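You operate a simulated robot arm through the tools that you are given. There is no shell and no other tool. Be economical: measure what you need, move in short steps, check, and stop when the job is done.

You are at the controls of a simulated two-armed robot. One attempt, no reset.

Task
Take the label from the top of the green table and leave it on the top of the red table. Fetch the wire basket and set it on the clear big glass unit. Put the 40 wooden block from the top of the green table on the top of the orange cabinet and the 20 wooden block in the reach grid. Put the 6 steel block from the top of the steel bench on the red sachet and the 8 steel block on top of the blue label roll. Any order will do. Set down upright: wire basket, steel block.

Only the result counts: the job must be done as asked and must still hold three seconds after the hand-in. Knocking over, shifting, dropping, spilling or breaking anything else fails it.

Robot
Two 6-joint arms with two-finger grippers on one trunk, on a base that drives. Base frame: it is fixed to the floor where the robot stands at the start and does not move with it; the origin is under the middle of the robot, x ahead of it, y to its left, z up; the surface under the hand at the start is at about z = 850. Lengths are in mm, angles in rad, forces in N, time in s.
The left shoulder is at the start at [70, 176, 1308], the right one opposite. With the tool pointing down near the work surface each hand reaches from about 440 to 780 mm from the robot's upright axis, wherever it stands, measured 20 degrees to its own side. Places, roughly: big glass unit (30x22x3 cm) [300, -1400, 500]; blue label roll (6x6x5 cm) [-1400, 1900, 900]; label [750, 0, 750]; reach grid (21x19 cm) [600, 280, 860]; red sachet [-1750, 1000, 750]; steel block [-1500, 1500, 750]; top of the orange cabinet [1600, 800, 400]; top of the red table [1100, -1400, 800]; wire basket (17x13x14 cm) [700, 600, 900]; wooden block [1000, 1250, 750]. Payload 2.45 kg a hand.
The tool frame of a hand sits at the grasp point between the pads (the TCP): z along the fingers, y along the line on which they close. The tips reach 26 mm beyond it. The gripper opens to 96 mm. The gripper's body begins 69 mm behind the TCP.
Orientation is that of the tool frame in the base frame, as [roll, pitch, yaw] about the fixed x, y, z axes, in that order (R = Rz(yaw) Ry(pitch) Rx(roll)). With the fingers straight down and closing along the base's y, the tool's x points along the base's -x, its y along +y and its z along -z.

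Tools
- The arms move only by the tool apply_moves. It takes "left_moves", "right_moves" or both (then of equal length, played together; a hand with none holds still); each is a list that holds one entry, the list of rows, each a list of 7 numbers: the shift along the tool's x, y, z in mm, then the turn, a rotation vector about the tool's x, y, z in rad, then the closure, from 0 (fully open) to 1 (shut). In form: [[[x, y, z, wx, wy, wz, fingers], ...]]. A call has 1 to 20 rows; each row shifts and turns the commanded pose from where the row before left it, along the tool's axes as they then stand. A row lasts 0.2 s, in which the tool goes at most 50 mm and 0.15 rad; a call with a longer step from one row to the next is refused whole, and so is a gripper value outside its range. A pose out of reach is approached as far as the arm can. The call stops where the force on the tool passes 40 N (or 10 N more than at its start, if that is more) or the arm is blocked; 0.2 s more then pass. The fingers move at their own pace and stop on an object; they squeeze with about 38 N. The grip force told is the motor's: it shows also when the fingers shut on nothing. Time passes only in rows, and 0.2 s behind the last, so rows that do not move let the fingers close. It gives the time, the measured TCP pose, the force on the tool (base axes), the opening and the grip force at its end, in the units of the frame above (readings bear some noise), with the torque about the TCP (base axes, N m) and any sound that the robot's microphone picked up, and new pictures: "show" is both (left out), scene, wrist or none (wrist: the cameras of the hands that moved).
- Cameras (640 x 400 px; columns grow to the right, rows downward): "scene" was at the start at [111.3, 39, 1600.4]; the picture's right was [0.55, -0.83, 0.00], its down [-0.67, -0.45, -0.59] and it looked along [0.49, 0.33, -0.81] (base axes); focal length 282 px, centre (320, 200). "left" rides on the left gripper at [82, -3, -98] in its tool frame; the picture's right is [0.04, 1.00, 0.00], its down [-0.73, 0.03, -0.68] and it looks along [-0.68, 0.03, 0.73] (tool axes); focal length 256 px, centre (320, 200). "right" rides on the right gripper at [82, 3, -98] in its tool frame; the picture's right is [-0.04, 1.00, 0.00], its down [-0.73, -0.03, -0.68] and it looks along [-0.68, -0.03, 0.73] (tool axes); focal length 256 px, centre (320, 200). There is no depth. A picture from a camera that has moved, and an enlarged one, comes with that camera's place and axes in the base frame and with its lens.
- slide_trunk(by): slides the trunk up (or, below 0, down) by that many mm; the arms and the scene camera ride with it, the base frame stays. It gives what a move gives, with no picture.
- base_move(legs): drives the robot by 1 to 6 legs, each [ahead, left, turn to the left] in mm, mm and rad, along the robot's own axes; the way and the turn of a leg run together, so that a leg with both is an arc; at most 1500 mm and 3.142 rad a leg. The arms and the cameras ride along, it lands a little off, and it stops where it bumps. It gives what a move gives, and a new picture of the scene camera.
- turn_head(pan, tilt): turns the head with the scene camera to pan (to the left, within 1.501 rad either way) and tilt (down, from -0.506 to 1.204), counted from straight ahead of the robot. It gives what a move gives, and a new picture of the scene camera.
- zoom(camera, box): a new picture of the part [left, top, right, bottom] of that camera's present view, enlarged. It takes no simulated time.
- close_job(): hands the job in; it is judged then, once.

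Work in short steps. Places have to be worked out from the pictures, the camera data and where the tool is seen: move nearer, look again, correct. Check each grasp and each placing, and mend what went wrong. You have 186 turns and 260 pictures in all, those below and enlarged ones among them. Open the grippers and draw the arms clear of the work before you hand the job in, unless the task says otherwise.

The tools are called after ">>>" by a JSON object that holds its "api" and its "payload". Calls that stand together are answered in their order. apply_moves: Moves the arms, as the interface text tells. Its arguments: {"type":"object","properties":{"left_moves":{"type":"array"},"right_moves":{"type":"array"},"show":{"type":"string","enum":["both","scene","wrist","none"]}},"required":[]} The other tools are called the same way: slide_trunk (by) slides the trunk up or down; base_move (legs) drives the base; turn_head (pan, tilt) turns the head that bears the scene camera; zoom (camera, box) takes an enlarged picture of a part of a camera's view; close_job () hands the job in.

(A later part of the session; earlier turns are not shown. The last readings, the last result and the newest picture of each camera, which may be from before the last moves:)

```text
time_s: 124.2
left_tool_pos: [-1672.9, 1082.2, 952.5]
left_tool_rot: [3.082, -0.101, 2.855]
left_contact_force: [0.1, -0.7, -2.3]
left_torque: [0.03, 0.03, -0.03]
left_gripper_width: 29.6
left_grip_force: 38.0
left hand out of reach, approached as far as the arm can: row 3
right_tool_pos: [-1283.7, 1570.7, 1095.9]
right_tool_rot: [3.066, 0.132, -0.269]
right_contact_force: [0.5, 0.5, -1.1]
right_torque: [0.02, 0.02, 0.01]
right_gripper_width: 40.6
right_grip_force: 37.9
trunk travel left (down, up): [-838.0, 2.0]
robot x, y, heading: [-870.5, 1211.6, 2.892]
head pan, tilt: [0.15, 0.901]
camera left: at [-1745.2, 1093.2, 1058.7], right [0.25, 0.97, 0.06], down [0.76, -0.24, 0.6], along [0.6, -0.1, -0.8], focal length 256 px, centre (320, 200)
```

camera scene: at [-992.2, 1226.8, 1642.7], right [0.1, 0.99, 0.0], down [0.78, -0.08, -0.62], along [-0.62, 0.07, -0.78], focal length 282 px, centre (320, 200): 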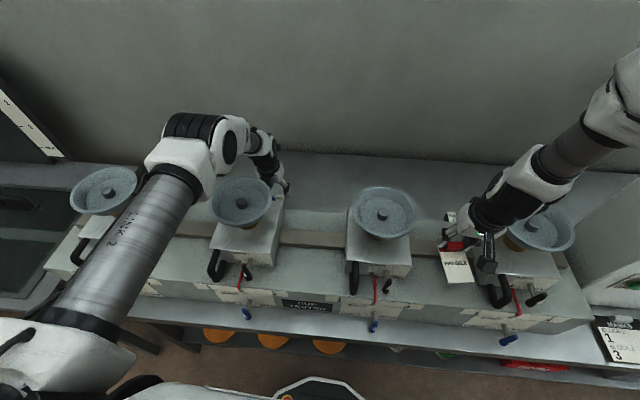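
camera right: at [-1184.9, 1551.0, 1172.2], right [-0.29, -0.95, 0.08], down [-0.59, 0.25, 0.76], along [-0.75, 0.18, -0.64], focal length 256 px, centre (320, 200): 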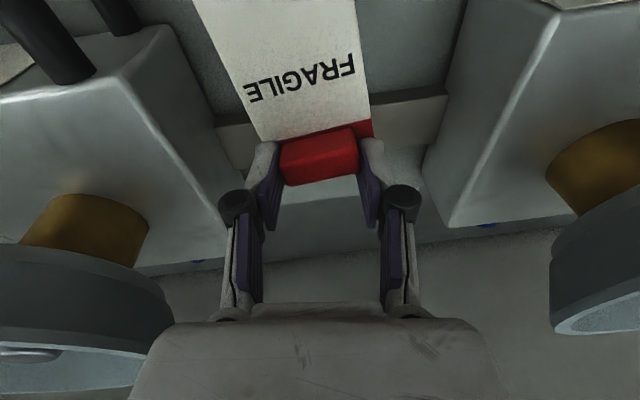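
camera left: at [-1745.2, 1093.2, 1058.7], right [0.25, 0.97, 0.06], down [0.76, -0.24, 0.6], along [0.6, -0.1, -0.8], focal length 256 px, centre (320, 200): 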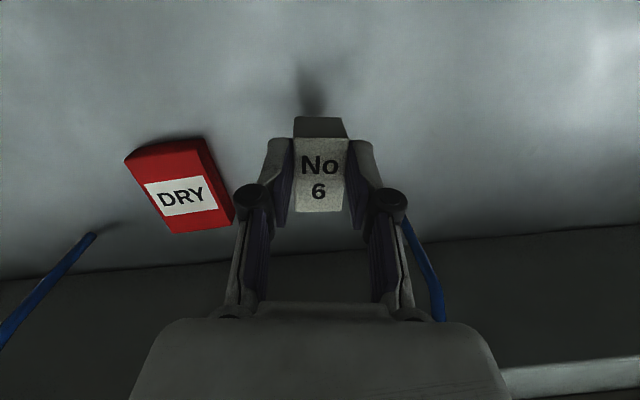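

Sachet top centre ≈(-1662,970). I move on by (18,-112).

>>> {"api": "apply_moves", "payload": {"left_moves": [[[-16, -34, 3, 0, 0, 0, 1], [-16, -34, 3, 0, 0, 0, 1], [-16, -34, 3, 0, 0, 0, 1], [0, 0, 0, 0, 0, 0, 1]]], "show": "wrist"}}

```text
time_s: 125.2
left_tool_pos: [-1668.6, 975.3, 933.8]
left_tool_rot: [3.084, -0.102, 2.852]
left_contact_force: [-0.9, 0.1, -2.1]
left_torque: [0.01, -0.03, 0.02]
left_gripper_width: 29.7
left_grip_force: 38.7
left hand out of reach, approached as far as the arm can: row 1, 2
right_tool_pos: [-1283.8, 1572.6, 1094.1]
right_tool_rot: [3.065, 0.131, -0.271]
right_contact_force: [-0.6, 0.0, 0.0]
right_torque: [-0.03, 0.02, 0.03]
right_gripper_width: 40.8
right_grip_force: 38.4
trunk travel left (down, up): [-838.0, 2.0]
robot x, y, heading: [-866.9, 1215.7, 2.89]
head pan, tilt: [0.15, 0.901]
camera left: at [-1740.3, 985.4, 1038.6], right [0.25, 0.97, 0.06], down [0.76, -0.24, 0.6], along [0.6, -0.1, -0.8], focal length 256 px, centre (320, 200)
```

left: 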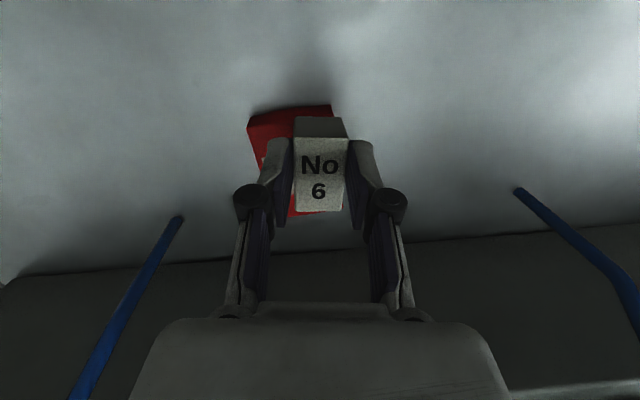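

I fine-adjust by (6,-11) and check.

>>> {"api": "apply_moves", "payload": {"left_moves": [[[-9, -9, 0, 0, 0, 0, 1], [0, 0, 0, 0, 0, 0, 1]]], "show": "wrist"}}

```text
time_s: 125.8
left_tool_pos: [-1667.0, 964.3, 930.7]
left_tool_rot: [3.084, -0.1, 2.852]
left_contact_force: [0.4, -0.7, -2.4]
left_torque: [-0.06, 0.01, 0.02]
left_gripper_width: 29.3
left_grip_force: 38.3
left hand out of reach, approached as far as the arm can: row 1
right_tool_pos: [-1283.1, 1572.7, 1094.1]
right_tool_rot: [3.065, 0.132, -0.269]
right_contact_force: [0.0, 0.1, 0.3]
right_torque: [-0.01, 0.01, 0.01]
right_gripper_width: 40.4
right_grip_force: 38.5
trunk travel left (down, up): [-838.0, 2.0]
robot x, y, heading: [-867.8, 1213.9, 2.886]
head pan, tilt: [0.15, 0.901]
camera left: at [-1738.6, 973.7, 1035.9], right [0.25, 0.97, 0.06], down [0.76, -0.24, 0.6], along [0.6, -0.1, -0.8], focal length 256 px, centre (320, 200)
```

left: 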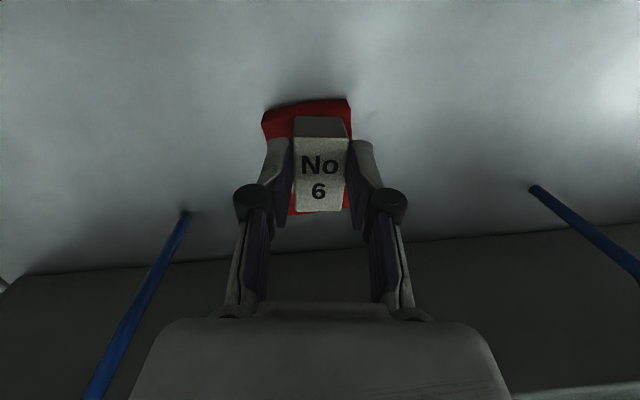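

Well centred. Lower by trunk 8 mm.

>>> {"api": "slide_trunk", "payload": {"by": -8}}

```text
time_s: 126.4
left_tool_pos: [-1666.5, 963.1, 924.8]
left_tool_rot: [3.083, -0.105, 2.855]
left_contact_force: [1.1, -0.6, 6.9]
left_torque: [-0.19, -0.06, 0.02]
left_gripper_width: 29.4
left_grip_force: 38.3
right_tool_pos: [-1280.9, 1572.9, 1086.5]
right_tool_rot: [3.061, 0.13, -0.27]
right_contact_force: [0.0, 0.2, -1.2]
right_torque: [-0.01, -0.04, 0.0]
right_gripper_width: 40.6
right_grip_force: 37.9
trunk travel left (down, up): [-830.0, 10.0]
robot x, y, heading: [-864.0, 1213.5, 2.891]
head pan, tilt: [0.15, 0.901]
```

Contact. I open gently.

>>> {"api": "apply_moves", "payload": {"left_moves": [[[0, 0, 0, 0, 0, 0, 0.65], [0, 0, 0, 0, 0, 0, 0.5], [0, 0, 0, 0, 0, 0, 0.45], [0, 0, 0, 0, 0, 0, 0.45]]], "show": "wrist"}}

```text
time_s: 127.4
left_tool_pos: [-1666.3, 962.9, 922.3]
left_tool_rot: [3.084, -0.1, 2.853]
left_contact_force: [-0.5, 0.6, -0.7]
left_torque: [0.0, -0.01, 0.01]
left_gripper_width: 52.9
left_grip_force: 0.0
right_tool_pos: [-1283.3, 1572.2, 1086.6]
right_tool_rot: [3.066, 0.13, -0.27]
right_contact_force: [0.3, -0.4, -0.3]
right_torque: [0.0, 0.03, -0.02]
right_gripper_width: 40.3
right_grip_force: 37.6
trunk travel left (down, up): [-830.0, 10.0]
robot x, y, heading: [-870.3, 1214.1, 2.889]
head pan, tilt: [0.15, 0.901]
camera left: at [-1738.4, 973.7, 1028.3], right [0.25, 0.97, 0.06], down [0.76, -0.24, 0.6], along [0.6, -0.1, -0.8], focal length 256 px, centre (320, 200)
```

left: 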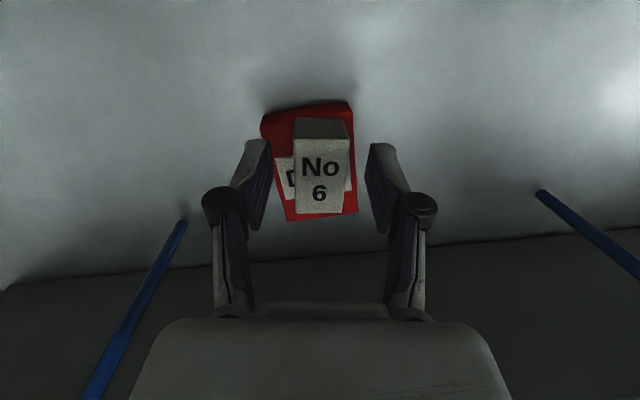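

Block 6 sits on the sachet. I raise the left hand and swing it back over, tilting, to climb above the cups.

>>> {"api": "apply_moves", "payload": {"left_moves": [[[0, 0, -30, 0, 0, 0, 0.45], [0, 0, -35, 0, 0, 0, 0.45], [10, 25, -35, 0, 0.05, 0, 0.45], [0, 35, -20, 0, 0.1, 0, 0.45], [0, 35, -20, 0, 0.1, 0, 0.45], [0, 20, -30, 0, 0.1, 0, 0.45], [0, 0, -35, 0, 0.07, 0, 0.45], [20, 0, -40, 0, 0, 0, 0.45], [20, 0, -40, 0, 0, 0, 0.45]]], "show": "both"}}

```text
time_s: 129.4
left_tool_pos: [-1780.0, 1049.2, 1190.1]
left_tool_rot: [3.074, -0.519, 2.878]
left_contact_force: [-0.3, 0.2, 0.4]
left_torque: [-0.01, -0.01, 0.04]
left_gripper_width: 52.7
left_grip_force: 0.1
left hand out of reach, approached as far as the arm can: row 1, 2, 3, 4, 5, 6, 7, 8
right_tool_pos: [-1281.1, 1572.9, 1087.3]
right_tool_rot: [3.063, 0.13, -0.271]
right_contact_force: [0.2, 0.5, -0.8]
right_torque: [-0.04, 0.06, -0.01]
right_gripper_width: 40.4
right_grip_force: 38.8
trunk travel left (down, up): [-830.0, 10.0]
robot x, y, heading: [-867.1, 1213.4, 2.891]
head pan, tilt: [0.15, 0.901]
camera scene: at [-991.1, 1233.5, 1640.6], right [0.1, 0.99, 0.0], down [0.78, -0.08, -0.62], along [-0.62, 0.06, -0.78], focal length 282 px, centre (320, 200)
camera left: at [-1805.2, 1044.0, 1316.2], right [0.26, 0.96, 0.08], down [0.94, -0.27, 0.23], along [0.24, 0.01, -0.97], focal length 256 px, centre (320, 200)
```

scene: 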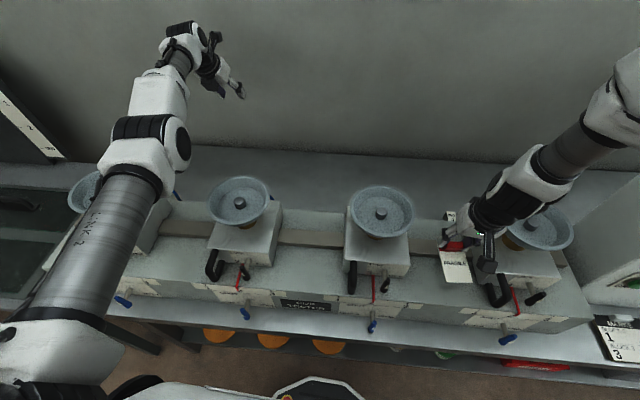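
left: 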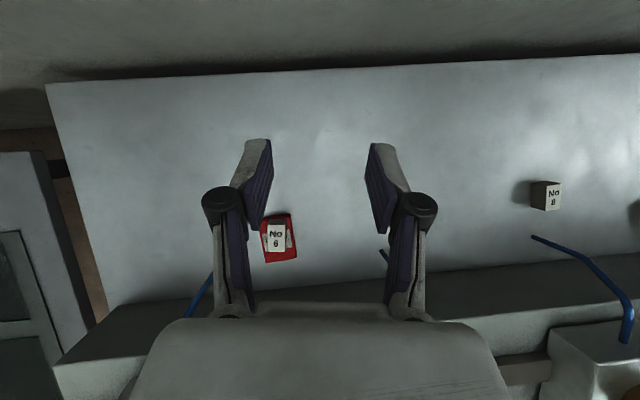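

Block 6 stays on the sachet. I retract and rise further to clear the cups.

>>> {"api": "apply_moves", "payload": {"left_moves": [[[-17, 5, -31, 0, 0, 0, 0.45], [-17, 5, -31, 0, 0, 0, 0.45], [-17, 5, -31, 0, 0, 0, 0.45], [-17, 5, -31, 0, 0, 0, 0.45], [0, 0, 0, 0, 0, 0, 0.45]]], "show": "none"}}

```text
time_s: 130.6
left_tool_pos: [-1773.6, 1027.6, 1279.2]
left_tool_rot: [3.076, -0.521, 2.879]
left_contact_force: [-1.0, 0.0, 0.8]
left_torque: [0.03, 0.0, -0.04]
left_gripper_width: 52.6
left_grip_force: 0.0
left hand out of reach, approached as far as the arm can: row 1, 2, 3, 4
right_tool_pos: [-1282.5, 1572.8, 1087.2]
right_tool_rot: [3.065, 0.131, -0.27]
right_contact_force: [-0.1, -0.4, -1.1]
right_torque: [0.02, 0.02, -0.01]
right_gripper_width: 40.3
right_grip_force: 38.1
trunk travel left (down, up): [-830.0, 10.0]
robot x, y, heading: [-870.2, 1212.9, 2.888]
head pan, tilt: [0.15, 0.901]
```

Hand is at z 1279, clear. I back the base 250, move the right hand outward, and then shift the base right 250.

>>> {"api": "base_move", "payload": {"legs": [[-250, 0, 0]]}}

>>> {"api": "apply_moves", "payload": {"right_moves": [[[0, -31, 0, 0, 0, 0, 1], [0, -31, 0, 0, 0, 0, 1], [0, 0, 0, 0, 0, 0, 1]]], "show": "none"}}

>>> {"api": "base_move", "payload": {"legs": [[0, -250, 0]]}}

>>> {"api": "turn_head", "payload": {"pan": -0.2, "tilt": 0.75}}

```text
time_s: 132.4
left_tool_pos: [-1530.5, 963.8, 1277.9]
left_tool_rot: [3.075, -0.518, 2.882]
left_contact_force: [-0.4, 0.4, -0.2]
left_torque: [-0.01, 0.01, 0.02]
left_gripper_width: 52.9
left_grip_force: 0.0
right_tool_pos: [-1041.2, 1509.6, 1084.9]
right_tool_rot: [3.066, 0.128, -0.268]
right_contact_force: [0.8, -0.2, -1.2]
right_torque: [-0.01, -0.02, 0.02]
right_gripper_width: 39.8
right_grip_force: 38.1
trunk travel left (down, up): [-830.0, 10.0]
robot x, y, heading: [-627.6, 1152.3, 2.896]
head pan, tilt: [0.15, 0.901]
camera scene: at [-752.5, 1170.9, 1640.3], right [0.1, 1.0, 0.0], down [0.78, -0.08, -0.62], along [-0.62, 0.06, -0.78], focal length 282 px, centre (320, 200)
```

scene: 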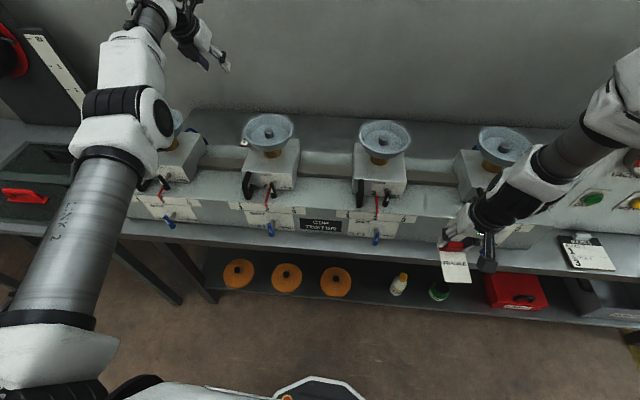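

```text
time_s: 133.2
left_tool_pos: [-1528.9, 961.7, 1278.9]
left_tool_rot: [3.073, -0.52, 2.883]
left_contact_force: [-0.4, -1.1, 0.6]
left_torque: [0.0, 0.02, -0.02]
left_gripper_width: 52.9
left_grip_force: 0.1
right_tool_pos: [-1024.9, 1567.7, 1082.4]
right_tool_rot: [3.066, 0.13, -0.269]
right_contact_force: [0.4, -0.3, -0.4]
right_torque: [0.03, 0.03, 0.02]
right_gripper_width: 40.0
right_grip_force: 37.8
trunk travel left (down, up): [-830.0, 10.0]
robot x, y, heading: [-621.1, 1151.7, 2.895]
head pan, tilt: [0.15, 0.901]
```

```text
time_s: 135.0
left_tool_pos: [-1470.1, 1197.6, 1279.1]
left_tool_rot: [3.074, -0.519, 2.888]
left_contact_force: [-0.7, -0.2, 0.5]
left_torque: [0.03, -0.01, -0.01]
left_gripper_width: 52.7
left_grip_force: 0.1
right_tool_pos: [-966.7, 1805.7, 1081.7]
right_tool_rot: [3.064, 0.132, -0.264]
right_contact_force: [-0.8, 0.1, -0.3]
right_torque: [0.01, -0.01, 0.02]
right_gripper_width: 39.8
right_grip_force: 38.0
trunk travel left (down, up): [-830.0, 10.0]
robot x, y, heading: [-563.5, 1395.5, 2.902]
head pan, tilt: [0.15, 0.901]
camera scene: at [-690.1, 1408.2, 1640.5], right [0.09, 1.0, 0.0], down [0.78, -0.07, -0.62], along [-0.62, 0.06, -0.78], focal length 282 px, centre (320, 200)
```

scene: 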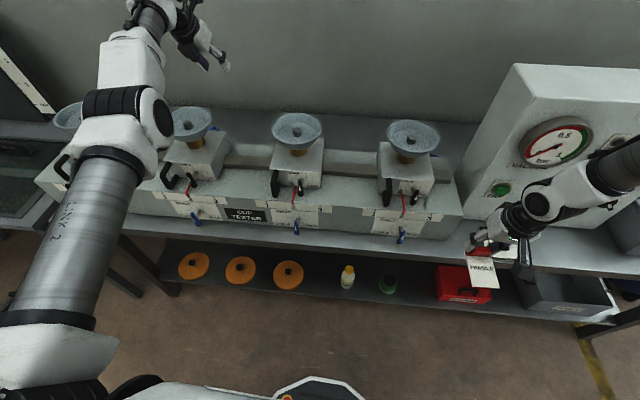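

```text
time_s: 135.8
left_tool_pos: [-1467.9, 1200.2, 1279.8]
left_tool_rot: [3.076, -0.52, 2.887]
left_contact_force: [-0.1, 0.3, 0.6]
left_torque: [-0.02, 0.01, 0.01]
left_gripper_width: 52.6
left_grip_force: 0.0
right_tool_pos: [-967.7, 1808.4, 1080.8]
right_tool_rot: [3.063, 0.13, -0.264]
right_contact_force: [-0.2, -1.1, -1.8]
right_torque: [-0.03, 0.0, 0.04]
right_gripper_width: 39.3
right_grip_force: 37.6
trunk travel left (down, up): [-830.0, 10.0]
robot x, y, heading: [-567.1, 1394.2, 2.896]
head pan, tilt: [-0.201, 0.75]
camera scene: at [-688.9, 1440.2, 1652.4], right [0.43, 0.9, 0.0], down [0.62, -0.29, -0.73], along [-0.66, 0.31, -0.68], focal length 282 px, centre (320, 200)
```

scene: 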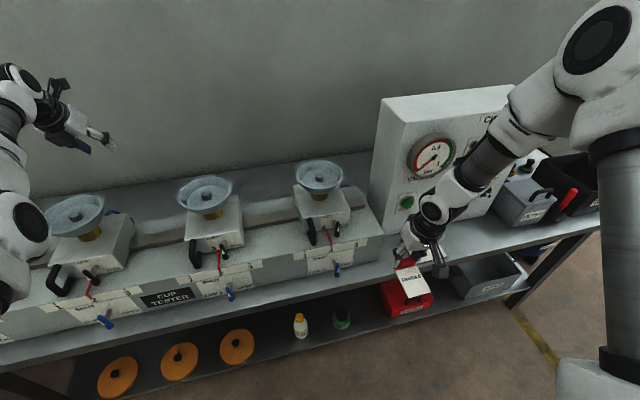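

The gap near the gauge box is narrow, so I keep the right hand drawn back. I retract it 45 mm and advance the base 220 mm, left hand staying high.

>>> {"api": "apply_moves", "payload": {"right_moves": [[[22, 0, 0, 0, 0, 0, 1], [22, 0, 0, 0, 0, 0, 1], [0, 0, 0, 0, 0, 0, 1]]], "show": "none"}}

>>> {"api": "base_move", "payload": {"legs": [[150, 0, 0]]}}

>>> {"api": "apply_moves", "payload": {"left_moves": [[[0, 40, 0, 0, 0, 0, 0.43], [0, 40, 0, 0, 0, 0, 0.43], [0, 40, 0, 0, 0, 0, 0.43], [0, 40, 0, 0, 0, 0, 0.43], [0, 40, 0, 0, 0, 0, 0.43]]], "show": "both"}}

```text
time_s: 136.7
left_tool_pos: [-1469.7, 1199.0, 1278.6]
left_tool_rot: [3.073, -0.521, 2.888]
left_contact_force: [-0.6, -0.4, -0.3]
left_torque: [0.05, 0.0, -0.02]
left_gripper_width: 52.7
left_grip_force: 0.1
right_tool_pos: [-925.1, 1796.3, 1076.2]
right_tool_rot: [3.066, 0.131, -0.265]
right_contact_force: [-0.3, -0.8, -0.5]
right_torque: [0.01, 0.02, 0.02]
right_gripper_width: 39.5
right_grip_force: 38.3
trunk travel left (down, up): [-830.0, 10.0]
robot x, y, heading: [-565.7, 1394.3, 2.899]
head pan, tilt: [-0.201, 0.75]
```

```text
time_s: 138.0
left_tool_pos: [-1611.7, 1234.9, 1281.6]
left_tool_rot: [3.075, -0.523, 2.886]
left_contact_force: [-0.2, -0.3, 0.4]
left_torque: [0.04, 0.03, 0.0]
left_gripper_width: 52.8
left_grip_force: 0.1
right_tool_pos: [-1067.7, 1832.1, 1077.2]
right_tool_rot: [3.065, 0.133, -0.263]
right_contact_force: [0.2, 0.5, -1.0]
right_torque: [-0.02, 0.01, 0.0]
right_gripper_width: 39.5
right_grip_force: 38.0
trunk travel left (down, up): [-830.0, 10.0]
robot x, y, heading: [-708.3, 1426.4, 2.896]
head pan, tilt: [-0.201, 0.75]
camera scene: at [-831.5, 1474.6, 1652.8], right [0.43, 0.9, 0.0], down [0.61, -0.29, -0.73], along [-0.66, 0.32, -0.68], focal length 282 px, centre (320, 200)
```

scene: 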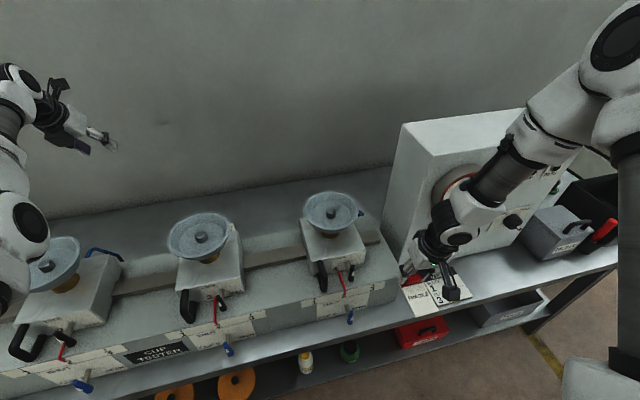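

```text
time_s: 139.2
left_tool_pos: [-1597.6, 1378.6, 1290.7]
left_tool_rot: [3.07, -0.527, 2.85]
left_contact_force: [-0.1, 0.7, -0.4]
left_torque: [0.02, -0.02, 0.01]
left_gripper_width: 54.7
left_grip_force: 0.0
left hand out of reach, approached as far as the arm can: row 1, 2, 3, 4, 5
right_tool_pos: [-1069.3, 1832.1, 1075.3]
right_tool_rot: [3.066, 0.131, -0.263]
right_contact_force: [1.0, 1.2, -0.9]
right_torque: [-0.01, 0.01, 0.02]
right_gripper_width: 39.3
right_grip_force: 37.5
trunk travel left (down, up): [-830.0, 10.0]
robot x, y, heading: [-712.4, 1426.6, 2.898]
head pan, tilt: [-0.201, 0.75]
camera scene: at [-833.9, 1475.6, 1652.5], right [0.43, 0.9, 0.0], down [0.62, -0.29, -0.73], along [-0.66, 0.31, -0.68], focal length 282 px, centre (320, 200)
camera left: at [-1622.4, 1373.9, 1417.1], right [0.29, 0.95, 0.08], down [0.93, -0.3, 0.22], along [0.23, 0.01, -0.97], focal length 256 px, centre (320, 200)
```

scene: 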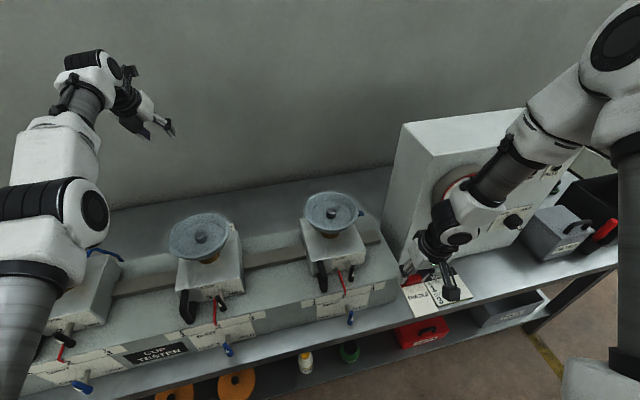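
left: 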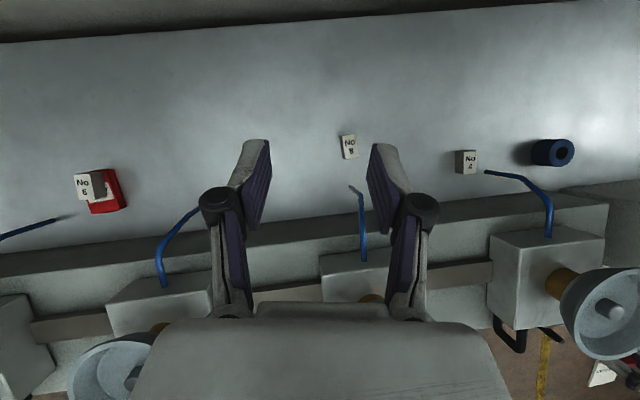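

I now see the blue roll at ≈(-1446,1889) and block 8 at (-1588,1464). I advance 70 mm more and lower the left hand toward block 8.

>>> {"api": "base_move", "payload": {"legs": [[70, 0, 0]]}}

>>> {"api": "apply_moves", "payload": {"left_moves": [[[-25, 12.5, 27, 0, 0, 0, 0.43], [-25, 12.5, 27, 0, 0, 0, 0.43], [-25, 12.5, 27, 0, 0, 0, 0.43], [-25, 12.5, 27, 0, 0, 0, 0.43], [-25, 12.5, 27, 0, -0.04, 0, 0.43], [-25, 12.5, 27, 0, -0.04, 0, 0.43], [0, 0, 0, 0, -0.05, 0, 0.43], [0, 0, 0, 0, 0, 0, 0.43]]], "show": "both"}}

```text
time_s: 140.2
left_tool_pos: [-1657.5, 1392.2, 1296.7]
left_tool_rot: [3.072, -0.532, 2.853]
left_contact_force: [0.1, -0.3, 1.1]
left_torque: [0.0, 0.02, -0.03]
left_gripper_width: 54.9
left_grip_force: 0.0
right_tool_pos: [-1130.9, 1846.6, 1078.2]
right_tool_rot: [3.064, 0.137, -0.261]
right_contact_force: [0.1, -0.7, -0.2]
right_torque: [0.06, 0.08, 0.0]
right_gripper_width: 39.3
right_grip_force: 37.9
trunk travel left (down, up): [-830.0, 10.0]
robot x, y, heading: [-776.7, 1446.9, 2.897]
head pan, tilt: [-0.201, 0.75]
camera scene: at [-891.7, 1489.5, 1653.4], right [0.43, 0.9, 0.0], down [0.61, -0.29, -0.74], along [-0.66, 0.32, -0.68], focal length 282 px, centre (320, 200)
```

scene: 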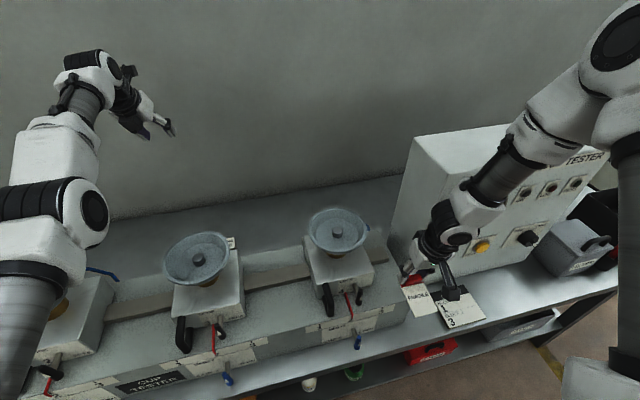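

```text
time_s: 142.0
left_tool_pos: [-1642.5, 1420.1, 1078.1]
left_tool_rot: [3.072, -0.4, 2.84]
left_contact_force: [0.0, -0.3, -0.2]
left_torque: [-0.04, 0.02, 0.03]
left_gripper_width: 54.4
left_grip_force: 0.0
left hand out of reach, approached as far as the arm can: row 1, 2, 3, 4, 5, 6, 7
right_tool_pos: [-1134.5, 1848.2, 1077.6]
right_tool_rot: [3.064, 0.131, -0.262]
right_contact_force: [1.1, 0.3, -0.1]
right_torque: [-0.03, 0.03, 0.0]
right_gripper_width: 39.0
right_grip_force: 38.1
trunk travel left (down, up): [-830.0, 10.0]
robot x, y, heading: [-779.9, 1443.6, 2.898]
head pan, tilt: [-0.201, 0.75]
camera scene: at [-899.6, 1491.4, 1652.5], right [0.43, 0.9, 0.0], down [0.62, -0.29, -0.73], along [-0.66, 0.31, -0.68], focal length 282 px, centre (320, 200)
camera left: at [-1680.9, 1420.6, 1200.4], right [0.29, 0.95, 0.08], down [0.89, -0.3, 0.34], along [0.35, -0.03, -0.94], focal length 256 px, centre (320, 200)
```

scene: 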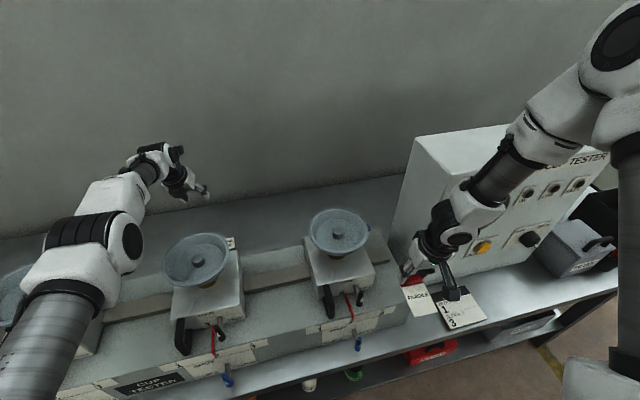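
left: 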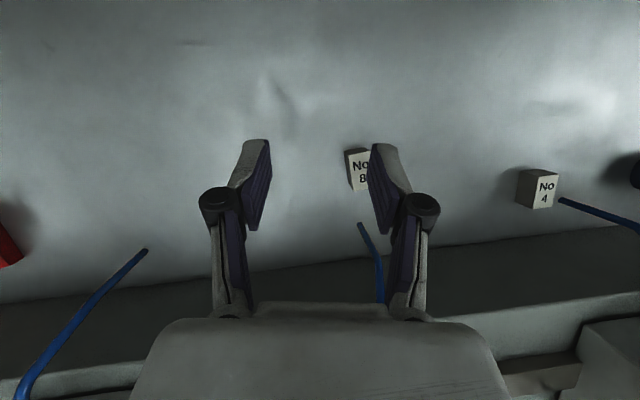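

Block 8 at (-1594,1466). I continue down and over to it.

>>> {"api": "apply_moves", "payload": {"left_moves": [[[-22.8, 17.5, 27.8, 0, 0, 0, 0.43], [-22.8, 17.5, 27.8, 0, 0, 0, 0.43], [-22.8, 17.5, 27.8, 0, 0, 0, 0.43], [0, 0, 0, 0, 0, 0, 0.43]]], "show": "wrist"}}

```text
time_s: 143.0
left_tool_pos: [-1588.3, 1454.6, 977.7]
left_tool_rot: [3.067, -0.4, 2.836]
left_contact_force: [0.6, -0.7, 1.1]
left_torque: [0.02, -0.01, 0.0]
left_gripper_width: 54.8
left_grip_force: 0.1
left hand out of reach, approached as far as the arm can: row 2, 3
right_tool_pos: [-1135.6, 1847.7, 1077.1]
right_tool_rot: [3.065, 0.13, -0.262]
right_contact_force: [-0.1, 0.3, -1.5]
right_torque: [0.0, 0.03, 0.03]
right_gripper_width: 38.9
right_grip_force: 37.5
trunk travel left (down, up): [-830.0, 10.0]
robot x, y, heading: [-775.2, 1450.4, 2.898]
head pan, tilt: [-0.201, 0.75]
camera left: at [-1627.3, 1454.3, 1099.8], right [0.29, 0.95, 0.08], down [0.89, -0.3, 0.34], along [0.35, -0.02, -0.94], focal length 256 px, centre (320, 200)
```

left: 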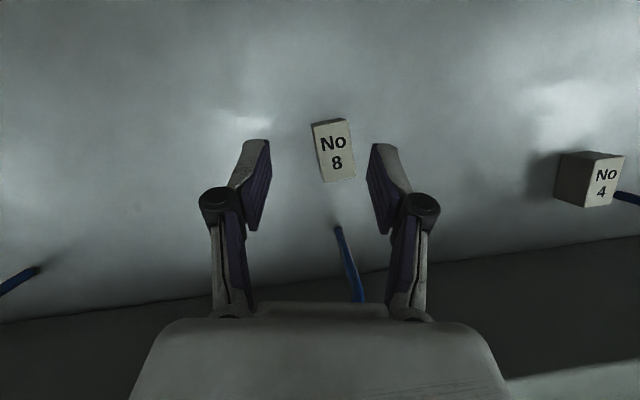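

I rotate the tool -0.14 to match block 8's yaw and move over it, descending 50 mm.

>>> {"api": "apply_moves", "payload": {"left_moves": [[[0, 0, 0, 0, 0, -0.13, 0.43], [-5, 6.5, 20, 0, 0, 0, 0.43], [-5, 6.5, 20, 0, 0, 0, 0.43], [0, 0, 0, 0, 0, 0, 0.43]]], "show": "wrist"}}

```text
time_s: 144.0
left_tool_pos: [-1560.9, 1431.3, 941.4]
left_tool_rot: [3.011, -0.39, 2.979]
left_contact_force: [0.8, -0.2, -0.3]
left_torque: [-0.01, 0.0, -0.01]
left_gripper_width: 54.9
left_grip_force: 0.0
left hand out of reach, approached as far as the arm can: row 1, 2, 3
right_tool_pos: [-1136.8, 1849.0, 1075.8]
right_tool_rot: [3.065, 0.131, -0.261]
right_contact_force: [-0.3, -0.2, 0.3]
right_torque: [0.01, 0.0, 0.0]
right_gripper_width: 38.9
right_grip_force: 38.2
trunk travel left (down, up): [-830.0, 10.0]
robot x, y, heading: [-778.9, 1444.3, 2.899]
head pan, tilt: [-0.201, 0.75]
camera left: at [-1601.9, 1421.0, 1062.3], right [0.17, 0.98, 0.14], down [0.91, -0.21, 0.35], along [0.37, 0.06, -0.93], focal length 256 px, centre (320, 200)
```

left: 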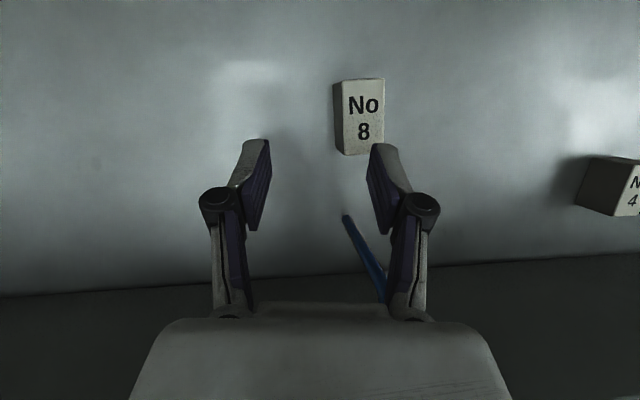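

The roll joint is at its limit that way; I undo the rotation and return to the earlier pose.

>>> {"api": "apply_moves", "payload": {"left_moves": [[[0, 0, -10, 0, 0, 0.13, 0.43], [8, 10, 0, 0, 0, 0, 0.43], [15, 15, 0, 0, 0, 0, 0.43], [0, 0, 0, 0, 0, 0, 0.43]]], "show": "wrist"}}

```text
time_s: 145.0
left_tool_pos: [-1570.0, 1459.8, 962.0]
left_tool_rot: [3.068, -0.399, 2.838]
left_contact_force: [0.4, 0.6, 1.2]
left_torque: [0.04, 0.01, 0.03]
left_gripper_width: 54.7
left_grip_force: 0.0
right_tool_pos: [-1137.3, 1848.7, 1077.0]
right_tool_rot: [3.064, 0.131, -0.262]
right_contact_force: [0.2, -0.1, -0.1]
right_torque: [-0.01, 0.03, 0.01]
right_gripper_width: 38.9
right_grip_force: 38.0
trunk travel left (down, up): [-830.0, 10.0]
robot x, y, heading: [-779.2, 1448.5, 2.897]
head pan, tilt: [-0.201, 0.75]
camera left: at [-1609.1, 1459.4, 1083.9], right [0.29, 0.95, 0.08], down [0.89, -0.3, 0.34], along [0.35, -0.02, -0.94], focal length 256 px, centre (320, 200)
```

left: 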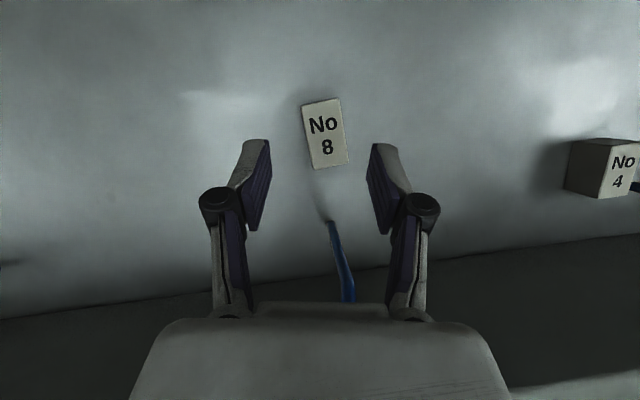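

Offset lies exactly along the tool axis; I advance 57 mm along it.

>>> {"api": "apply_moves", "payload": {"left_moves": [[[-1, 1, 19, 0, 0, 0, 0.43], [-1, 1, 19, 0, 0, 0, 0.43], [-1, 0, 19, 0, 0, 0, 0.43], [0, 0, 0, 0, 0, 0, 0.43]]], "show": "wrist"}}

```text
time_s: 146.0
left_tool_pos: [-1581.0, 1451.5, 918.0]
left_tool_rot: [3.068, -0.411, 2.838]
left_contact_force: [0.4, -0.4, 0.1]
left_torque: [0.03, -0.02, -0.03]
left_gripper_width: 54.8
left_grip_force: 0.0
left hand out of reach, approached as far as the arm can: row 1, 2, 3
right_tool_pos: [-1136.5, 1848.1, 1077.9]
right_tool_rot: [3.065, 0.131, -0.261]
right_contact_force: [0.3, -1.1, -0.4]
right_torque: [-0.02, 0.01, 0.0]
right_gripper_width: 39.0
right_grip_force: 38.1
trunk travel left (down, up): [-830.0, 10.0]
robot x, y, heading: [-778.0, 1442.6, 2.899]
head pan, tilt: [-0.201, 0.75]
camera left: at [-1618.9, 1450.3, 1040.7], right [0.29, 0.95, 0.08], down [0.89, -0.3, 0.33], along [0.34, -0.02, -0.94], focal length 256 px, centre (320, 200)
```

left: 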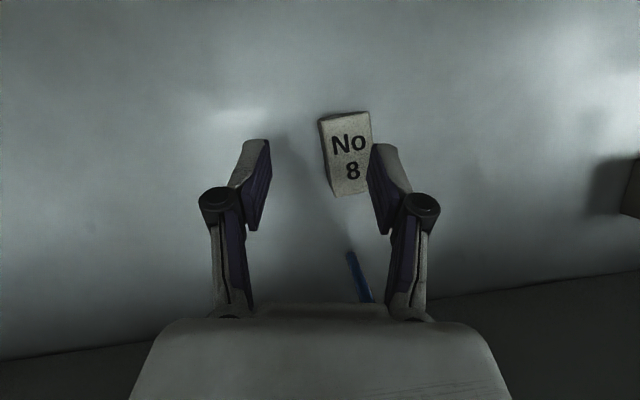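

I compensate the right hand by 15 mm and shift the base by (12 forward, 15 right).

>>> {"api": "apply_moves", "payload": {"right_moves": [[[10, 18, 0, 0, 0, 0, 1]]], "show": "none"}}

>>> {"api": "base_move", "payload": {"legs": [[12, -15, 0]]}}

>>> {"api": "apply_moves", "payload": {"left_moves": [[[0, 0, 0, 0, 0, 0, 0.43]]], "show": "wrist"}}

```text
time_s: 146.4
left_tool_pos: [-1579.6, 1451.5, 918.2]
left_tool_rot: [3.067, -0.413, 2.838]
left_contact_force: [-0.6, 0.1, 0.2]
left_torque: [-0.01, -0.02, 0.01]
left_gripper_width: 54.7
left_grip_force: 0.1
right_tool_pos: [-1132.9, 1826.7, 1077.3]
right_tool_rot: [3.068, 0.131, -0.259]
right_contact_force: [-0.1, -0.1, 0.0]
right_torque: [0.02, 0.05, -0.02]
right_gripper_width: 38.7
right_grip_force: 38.0
trunk travel left (down, up): [-830.0, 10.0]
robot x, y, heading: [-776.5, 1443.4, 2.898]
head pan, tilt: [-0.201, 0.75]
```

```text
time_s: 147.2
left_tool_pos: [-1585.6, 1468.7, 914.5]
left_tool_rot: [3.063, -0.406, 2.838]
left_contact_force: [-0.3, -0.6, 0.3]
left_torque: [0.0, 0.0, 0.03]
left_gripper_width: 54.6
left_grip_force: 0.1
right_tool_pos: [-1140.2, 1843.2, 1077.2]
right_tool_rot: [3.069, 0.132, -0.263]
right_contact_force: [0.5, -0.7, -0.3]
right_torque: [-0.01, -0.01, 0.03]
right_gripper_width: 38.9
right_grip_force: 38.3
trunk travel left (down, up): [-830.0, 10.0]
robot x, y, heading: [-779.0, 1462.4, 2.897]
head pan, tilt: [-0.201, 0.75]
camera scene: at [-907.4, 1503.8, 1652.6], right [0.43, 0.9, 0.0], down [0.62, -0.29, -0.73], along [-0.66, 0.32, -0.68], focal length 282 px, centre (320, 200)
```

scene: 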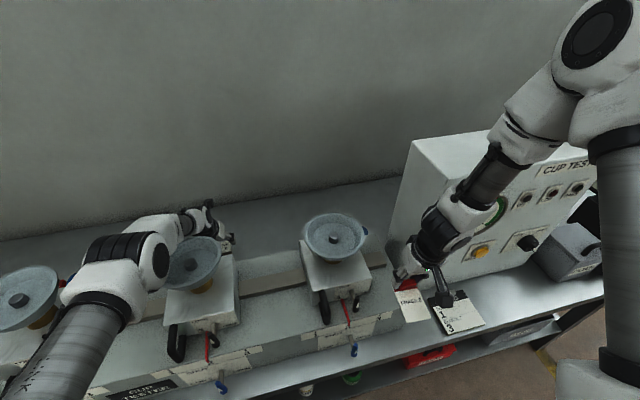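

```text
time_s: 147.6
left_tool_pos: [-1586.4, 1472.7, 914.6]
left_tool_rot: [3.066, -0.406, 2.836]
left_contact_force: [-1.2, 0.5, 0.1]
left_torque: [0.0, -0.04, -0.03]
left_gripper_width: 54.7
left_grip_force: 0.1
right_tool_pos: [-1139.3, 1846.8, 1075.6]
right_tool_rot: [3.065, 0.132, -0.263]
right_contact_force: [-0.6, -0.4, -0.1]
right_torque: [0.02, 0.02, 0.0]
right_gripper_width: 38.7
right_grip_force: 36.9
trunk travel left (down, up): [-830.0, 10.0]
robot x, y, heading: [-784.2, 1464.0, 2.897]
head pan, tilt: [-0.201, 0.75]
camera left: at [-1625.0, 1471.8, 1036.3], right [0.29, 0.95, 0.08], down [0.89, -0.3, 0.33], along [0.34, -0.02, -0.94], focal length 256 px, centre (320, 200)
```

left: 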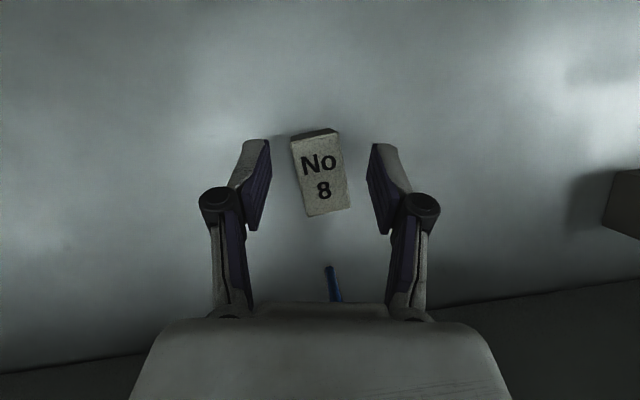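

Block 8 is centred between fingers. I check forearm-to-cup clearance before lowering.

>>> {"api": "zoom", "payload": {"camera": "scene", "box": [60, 180, 260, 320]}}

```text
2.86 times, centred on (160, 250) of scene
camera zoom: at [-908.6, 1509.6, 1652.0], right [0.43, 0.9, 0.0], down [0.62, -0.29, -0.73], along [-0.66, 0.32, -0.68], focal length 805 px, centre (777, 57)
```

zoom: 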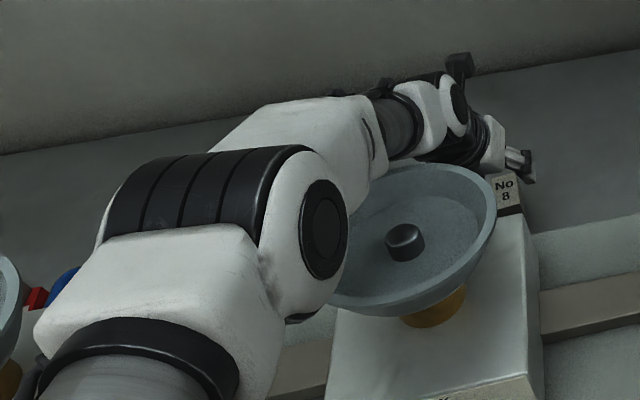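

Elbow is low over cup 3 and tips are still above the block's top (≈z 880). I back out along the tool, advance the base 30 mm, and reduce tilt so the elbow rises.

>>> {"api": "apply_moves", "payload": {"left_moves": [[[10, 0, -35, 0, 0, 0, 0.43], [0, 0, -20, 0, 0, 0, 0.43], [0, 0, 0, 0, 0, 0, 0.43]]], "show": "none"}}

>>> {"api": "base_move", "payload": {"legs": [[32, 0, 0]]}}

>>> {"api": "apply_moves", "payload": {"left_moves": [[[0, 0, 0, 0, -0.1, 0, 0.43], [0, 0, 0, 0, -0.1, 0, 0.43], [0, 0, 0, 0, 0, 0, 0.43]]], "show": "both"}}

```text
time_s: 148.4
left_tool_pos: [-1576.0, 1463.6, 968.1]
left_tool_rot: [3.065, -0.402, 2.835]
left_contact_force: [-0.7, 0.4, -1.2]
left_torque: [0.0, -0.02, 0.0]
left_gripper_width: 54.9
left_grip_force: 0.0
right_tool_pos: [-1140.7, 1847.0, 1076.1]
right_tool_rot: [3.066, 0.131, -0.262]
right_contact_force: [-0.7, -0.4, -0.9]
right_torque: [-0.02, -0.01, -0.01]
right_gripper_width: 38.8
right_grip_force: 37.9
trunk travel left (down, up): [-830.0, 10.0]
robot x, y, heading: [-784.5, 1466.0, 2.894]
head pan, tilt: [-0.201, 0.75]
```

```text
time_s: 149.3
left_tool_pos: [-1601.5, 1470.7, 974.0]
left_tool_rot: [3.067, -0.412, 2.835]
left_contact_force: [1.0, -0.3, 0.4]
left_torque: [0.02, 0.04, 0.04]
left_gripper_width: 54.8
left_grip_force: 0.1
right_tool_pos: [-1164.5, 1852.5, 1078.1]
right_tool_rot: [3.065, 0.137, -0.264]
right_contact_force: [0.6, 0.7, 0.7]
right_torque: [0.0, 0.06, 0.0]
right_gripper_width: 38.8
right_grip_force: 38.2
trunk travel left (down, up): [-830.0, 10.0]
robot x, y, heading: [-813.2, 1469.5, 2.898]
head pan, tilt: [-0.201, 0.75]
camera scene: at [-929.6, 1514.9, 1653.5], right [0.43, 0.9, 0.0], down [0.61, -0.29, -0.74], along [-0.66, 0.32, -0.68], focal length 282 px, centre (320, 200)
```

scene: 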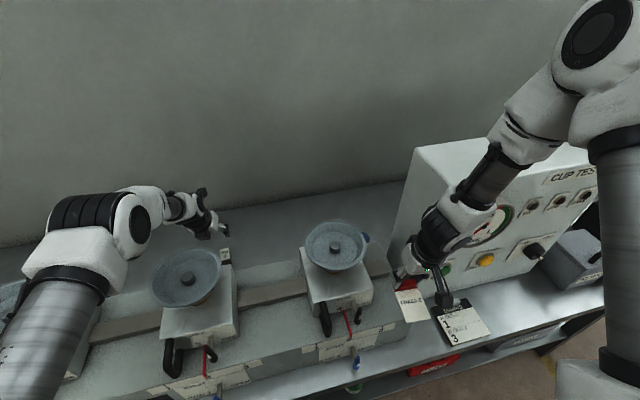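

```text
time_s: 150.1
left_tool_pos: [-1601.6, 1461.3, 969.4]
left_tool_rot: [3.063, -0.207, 2.811]
left_contact_force: [-0.4, -0.1, 0.3]
left_torque: [0.02, -0.02, -0.02]
left_gripper_width: 54.7
left_grip_force: 0.2
left hand out of reach, approached as far as the arm can: row 2
right_tool_pos: [-1170.7, 1853.6, 1074.7]
right_tool_rot: [3.066, 0.128, -0.265]
right_contact_force: [-0.3, 0.8, 0.2]
right_torque: [-0.01, -0.02, 0.02]
right_gripper_width: 38.7
right_grip_force: 37.8
trunk travel left (down, up): [-830.0, 10.0]
robot x, y, heading: [-812.6, 1472.2, 2.899]
head pan, tilt: [-0.201, 0.75]
camera scene: at [-940.4, 1517.8, 1652.3], right [0.43, 0.9, 0.0], down [0.62, -0.29, -0.73], along [-0.66, 0.32, -0.68], focal length 282 px, centre (320, 200)
camera left: at [-1662.8, 1469.4, 1081.0], right [0.3, 0.95, 0.08], down [0.8, -0.3, 0.51], along [0.51, -0.09, -0.85], focal length 256 px, centre (320, 200)
```

scene: 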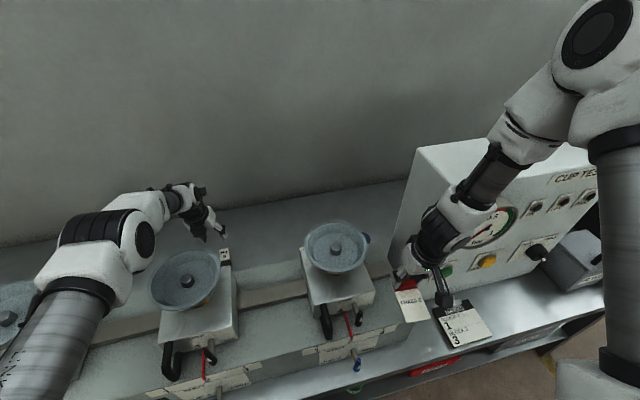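
left: 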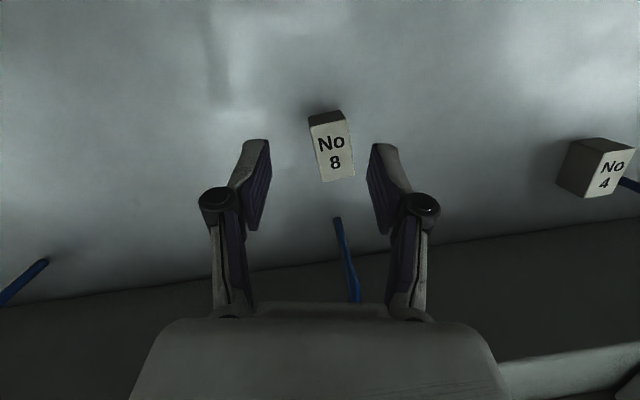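

The elbow is now clear of the cup. I move over block 8 and down 45 mm.

>>> {"api": "apply_moves", "payload": {"left_moves": [[[-10, 7, 21.5, 0, 0, 0, 0.43], [-10, 7, 21.5, 0, 0, 0, 0.43], [0, 0, 0, 0, 0, 0, 0.43]]], "show": "wrist"}}

```text
time_s: 150.9
left_tool_pos: [-1581.4, 1463.4, 925.7]
left_tool_rot: [3.064, -0.209, 2.816]
left_contact_force: [0.1, -0.3, 0.9]
left_torque: [0.01, 0.0, -0.01]
left_gripper_width: 54.4
left_grip_force: 0.1
left hand out of reach, approached as far as the arm can: row 1, 2
right_tool_pos: [-1171.1, 1853.2, 1075.8]
right_tool_rot: [3.065, 0.131, -0.263]
right_contact_force: [-0.5, 0.0, -0.1]
right_torque: [0.0, -0.01, 0.02]
right_gripper_width: 38.7
right_grip_force: 37.8
trunk travel left (down, up): [-830.0, 10.0]
robot x, y, heading: [-815.7, 1471.6, 2.899]
head pan, tilt: [-0.201, 0.75]
camera left: at [-1643.3, 1471.2, 1038.5], right [0.3, 0.95, 0.08], down [0.81, -0.3, 0.51], along [0.51, -0.09, -0.85], focal length 256 px, centre (320, 200)
```

left: 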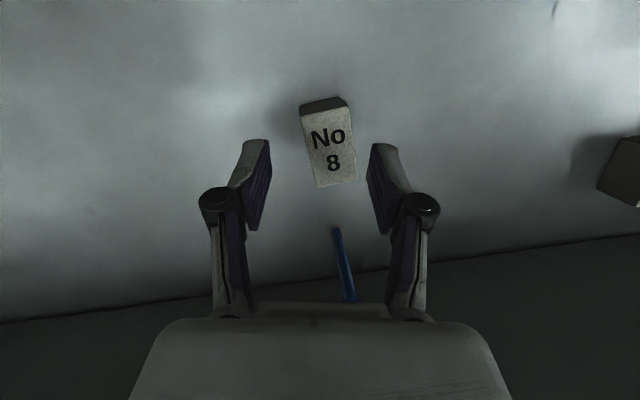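

Aligned within ~5 mm. I lower the trunk 26 mm.

>>> {"api": "slide_trunk", "payload": {"by": -26}}

>>> {"api": "apply_moves", "payload": {"left_moves": [[[0, 0, 0, 0, 0, 0, 0.43]]], "show": "both"}}

```text
time_s: 151.6
left_tool_pos: [-1581.0, 1464.8, 900.6]
left_tool_rot: [3.063, -0.209, 2.814]
left_contact_force: [-0.3, 0.4, -0.3]
left_torque: [0.03, 0.04, 0.01]
left_gripper_width: 54.8
left_grip_force: 0.0
right_tool_pos: [-1169.5, 1854.4, 1050.0]
right_tool_rot: [3.066, 0.13, -0.263]
right_contact_force: [0.1, -0.4, 0.1]
right_torque: [-0.02, 0.04, 0.01]
right_gripper_width: 38.9
right_grip_force: 38.1
trunk travel left (down, up): [-804.0, 36.0]
robot x, y, heading: [-813.6, 1472.1, 2.903]
head pan, tilt: [-0.201, 0.75]
```

```text
time_s: 152.0
left_tool_pos: [-1583.3, 1463.7, 900.6]
left_tool_rot: [3.063, -0.208, 2.815]
left_contact_force: [-0.5, -0.4, 0.5]
left_torque: [-0.02, 0.0, 0.0]
left_gripper_width: 54.8
left_grip_force: 0.0
right_tool_pos: [-1169.8, 1855.4, 1049.8]
right_tool_rot: [3.065, 0.128, -0.264]
right_contact_force: [0.2, -0.1, -0.5]
right_torque: [0.01, -0.02, 0.01]
right_gripper_width: 38.6
right_grip_force: 37.8
trunk travel left (down, up): [-804.0, 36.0]
robot x, y, heading: [-815.4, 1473.3, 2.898]
head pan, tilt: [-0.201, 0.75]
camera scene: at [-940.2, 1517.6, 1626.4], right [0.43, 0.9, 0.0], down [0.62, -0.29, -0.73], along [-0.66, 0.32, -0.68], focal length 282 px, centre (320, 200)
camera left: at [-1643.7, 1471.4, 1012.2], right [0.3, 0.95, 0.08], down [0.8, -0.3, 0.51], along [0.51, -0.09, -0.85], focal length 256 px, centre (320, 200)
```

scene: 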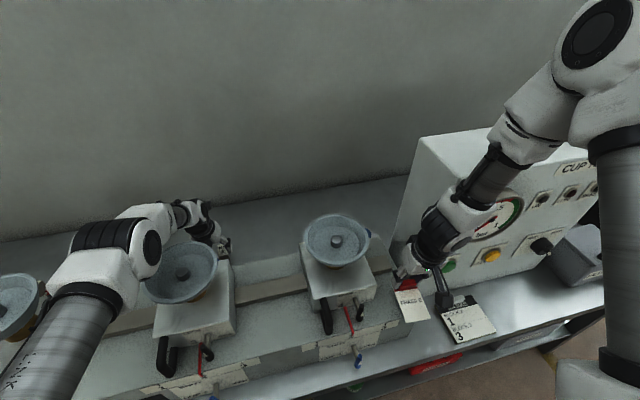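
left: 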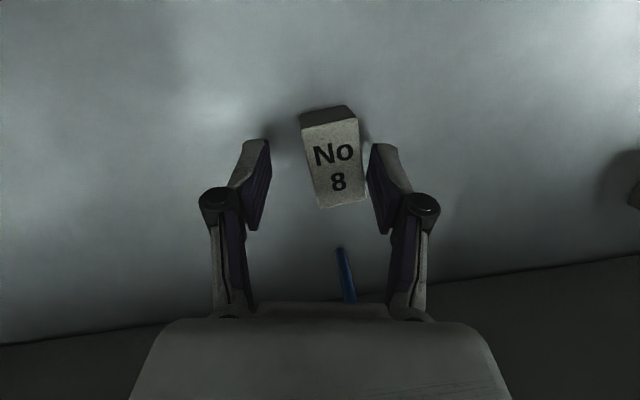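

I nudge +6 in y, lower 5 mm, and close.

>>> {"api": "apply_moves", "payload": {"left_moves": [[[-2, 6, 5, 0, 0, 0, 0.43], [0, 0, 0, 0, 0, 0, 0.43], [0, 0, 0, 0, 0, 0, 0.6], [0, 0, 0, 0, 0, 0, 1], [0, 0, 0, 0, 0, 0, 1]]], "show": "wrist"}}

```text
time_s: 153.2
left_tool_pos: [-1578.6, 1468.5, 896.4]
left_tool_rot: [3.059, -0.209, 2.813]
left_contact_force: [-0.1, 0.1, 1.9]
left_torque: [-0.05, 0.05, -0.01]
left_gripper_width: 29.9
left_grip_force: 37.2
right_tool_pos: [-1170.1, 1853.5, 1050.5]
right_tool_rot: [3.065, 0.132, -0.264]
right_contact_force: [-0.2, 0.6, -0.5]
right_torque: [0.0, 0.01, -0.01]
right_gripper_width: 38.8
right_grip_force: 37.9
trunk travel left (down, up): [-804.0, 36.0]
robot x, y, heading: [-817.4, 1470.5, 2.9]
head pan, tilt: [-0.201, 0.75]
camera left: at [-1639.5, 1476.2, 1008.1], right [0.3, 0.95, 0.09], down [0.8, -0.3, 0.51], along [0.51, -0.08, -0.85], focal length 256 px, centre (320, 200)
```

left: 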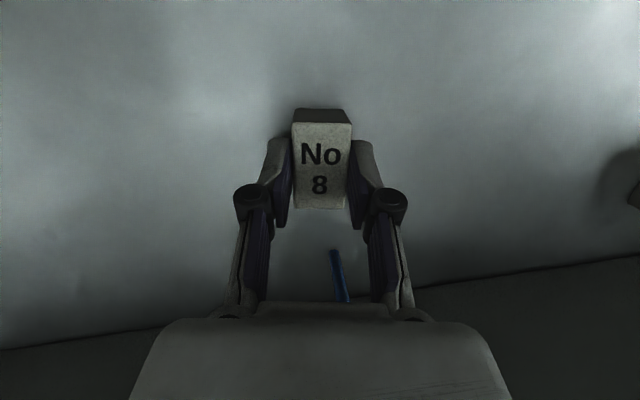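

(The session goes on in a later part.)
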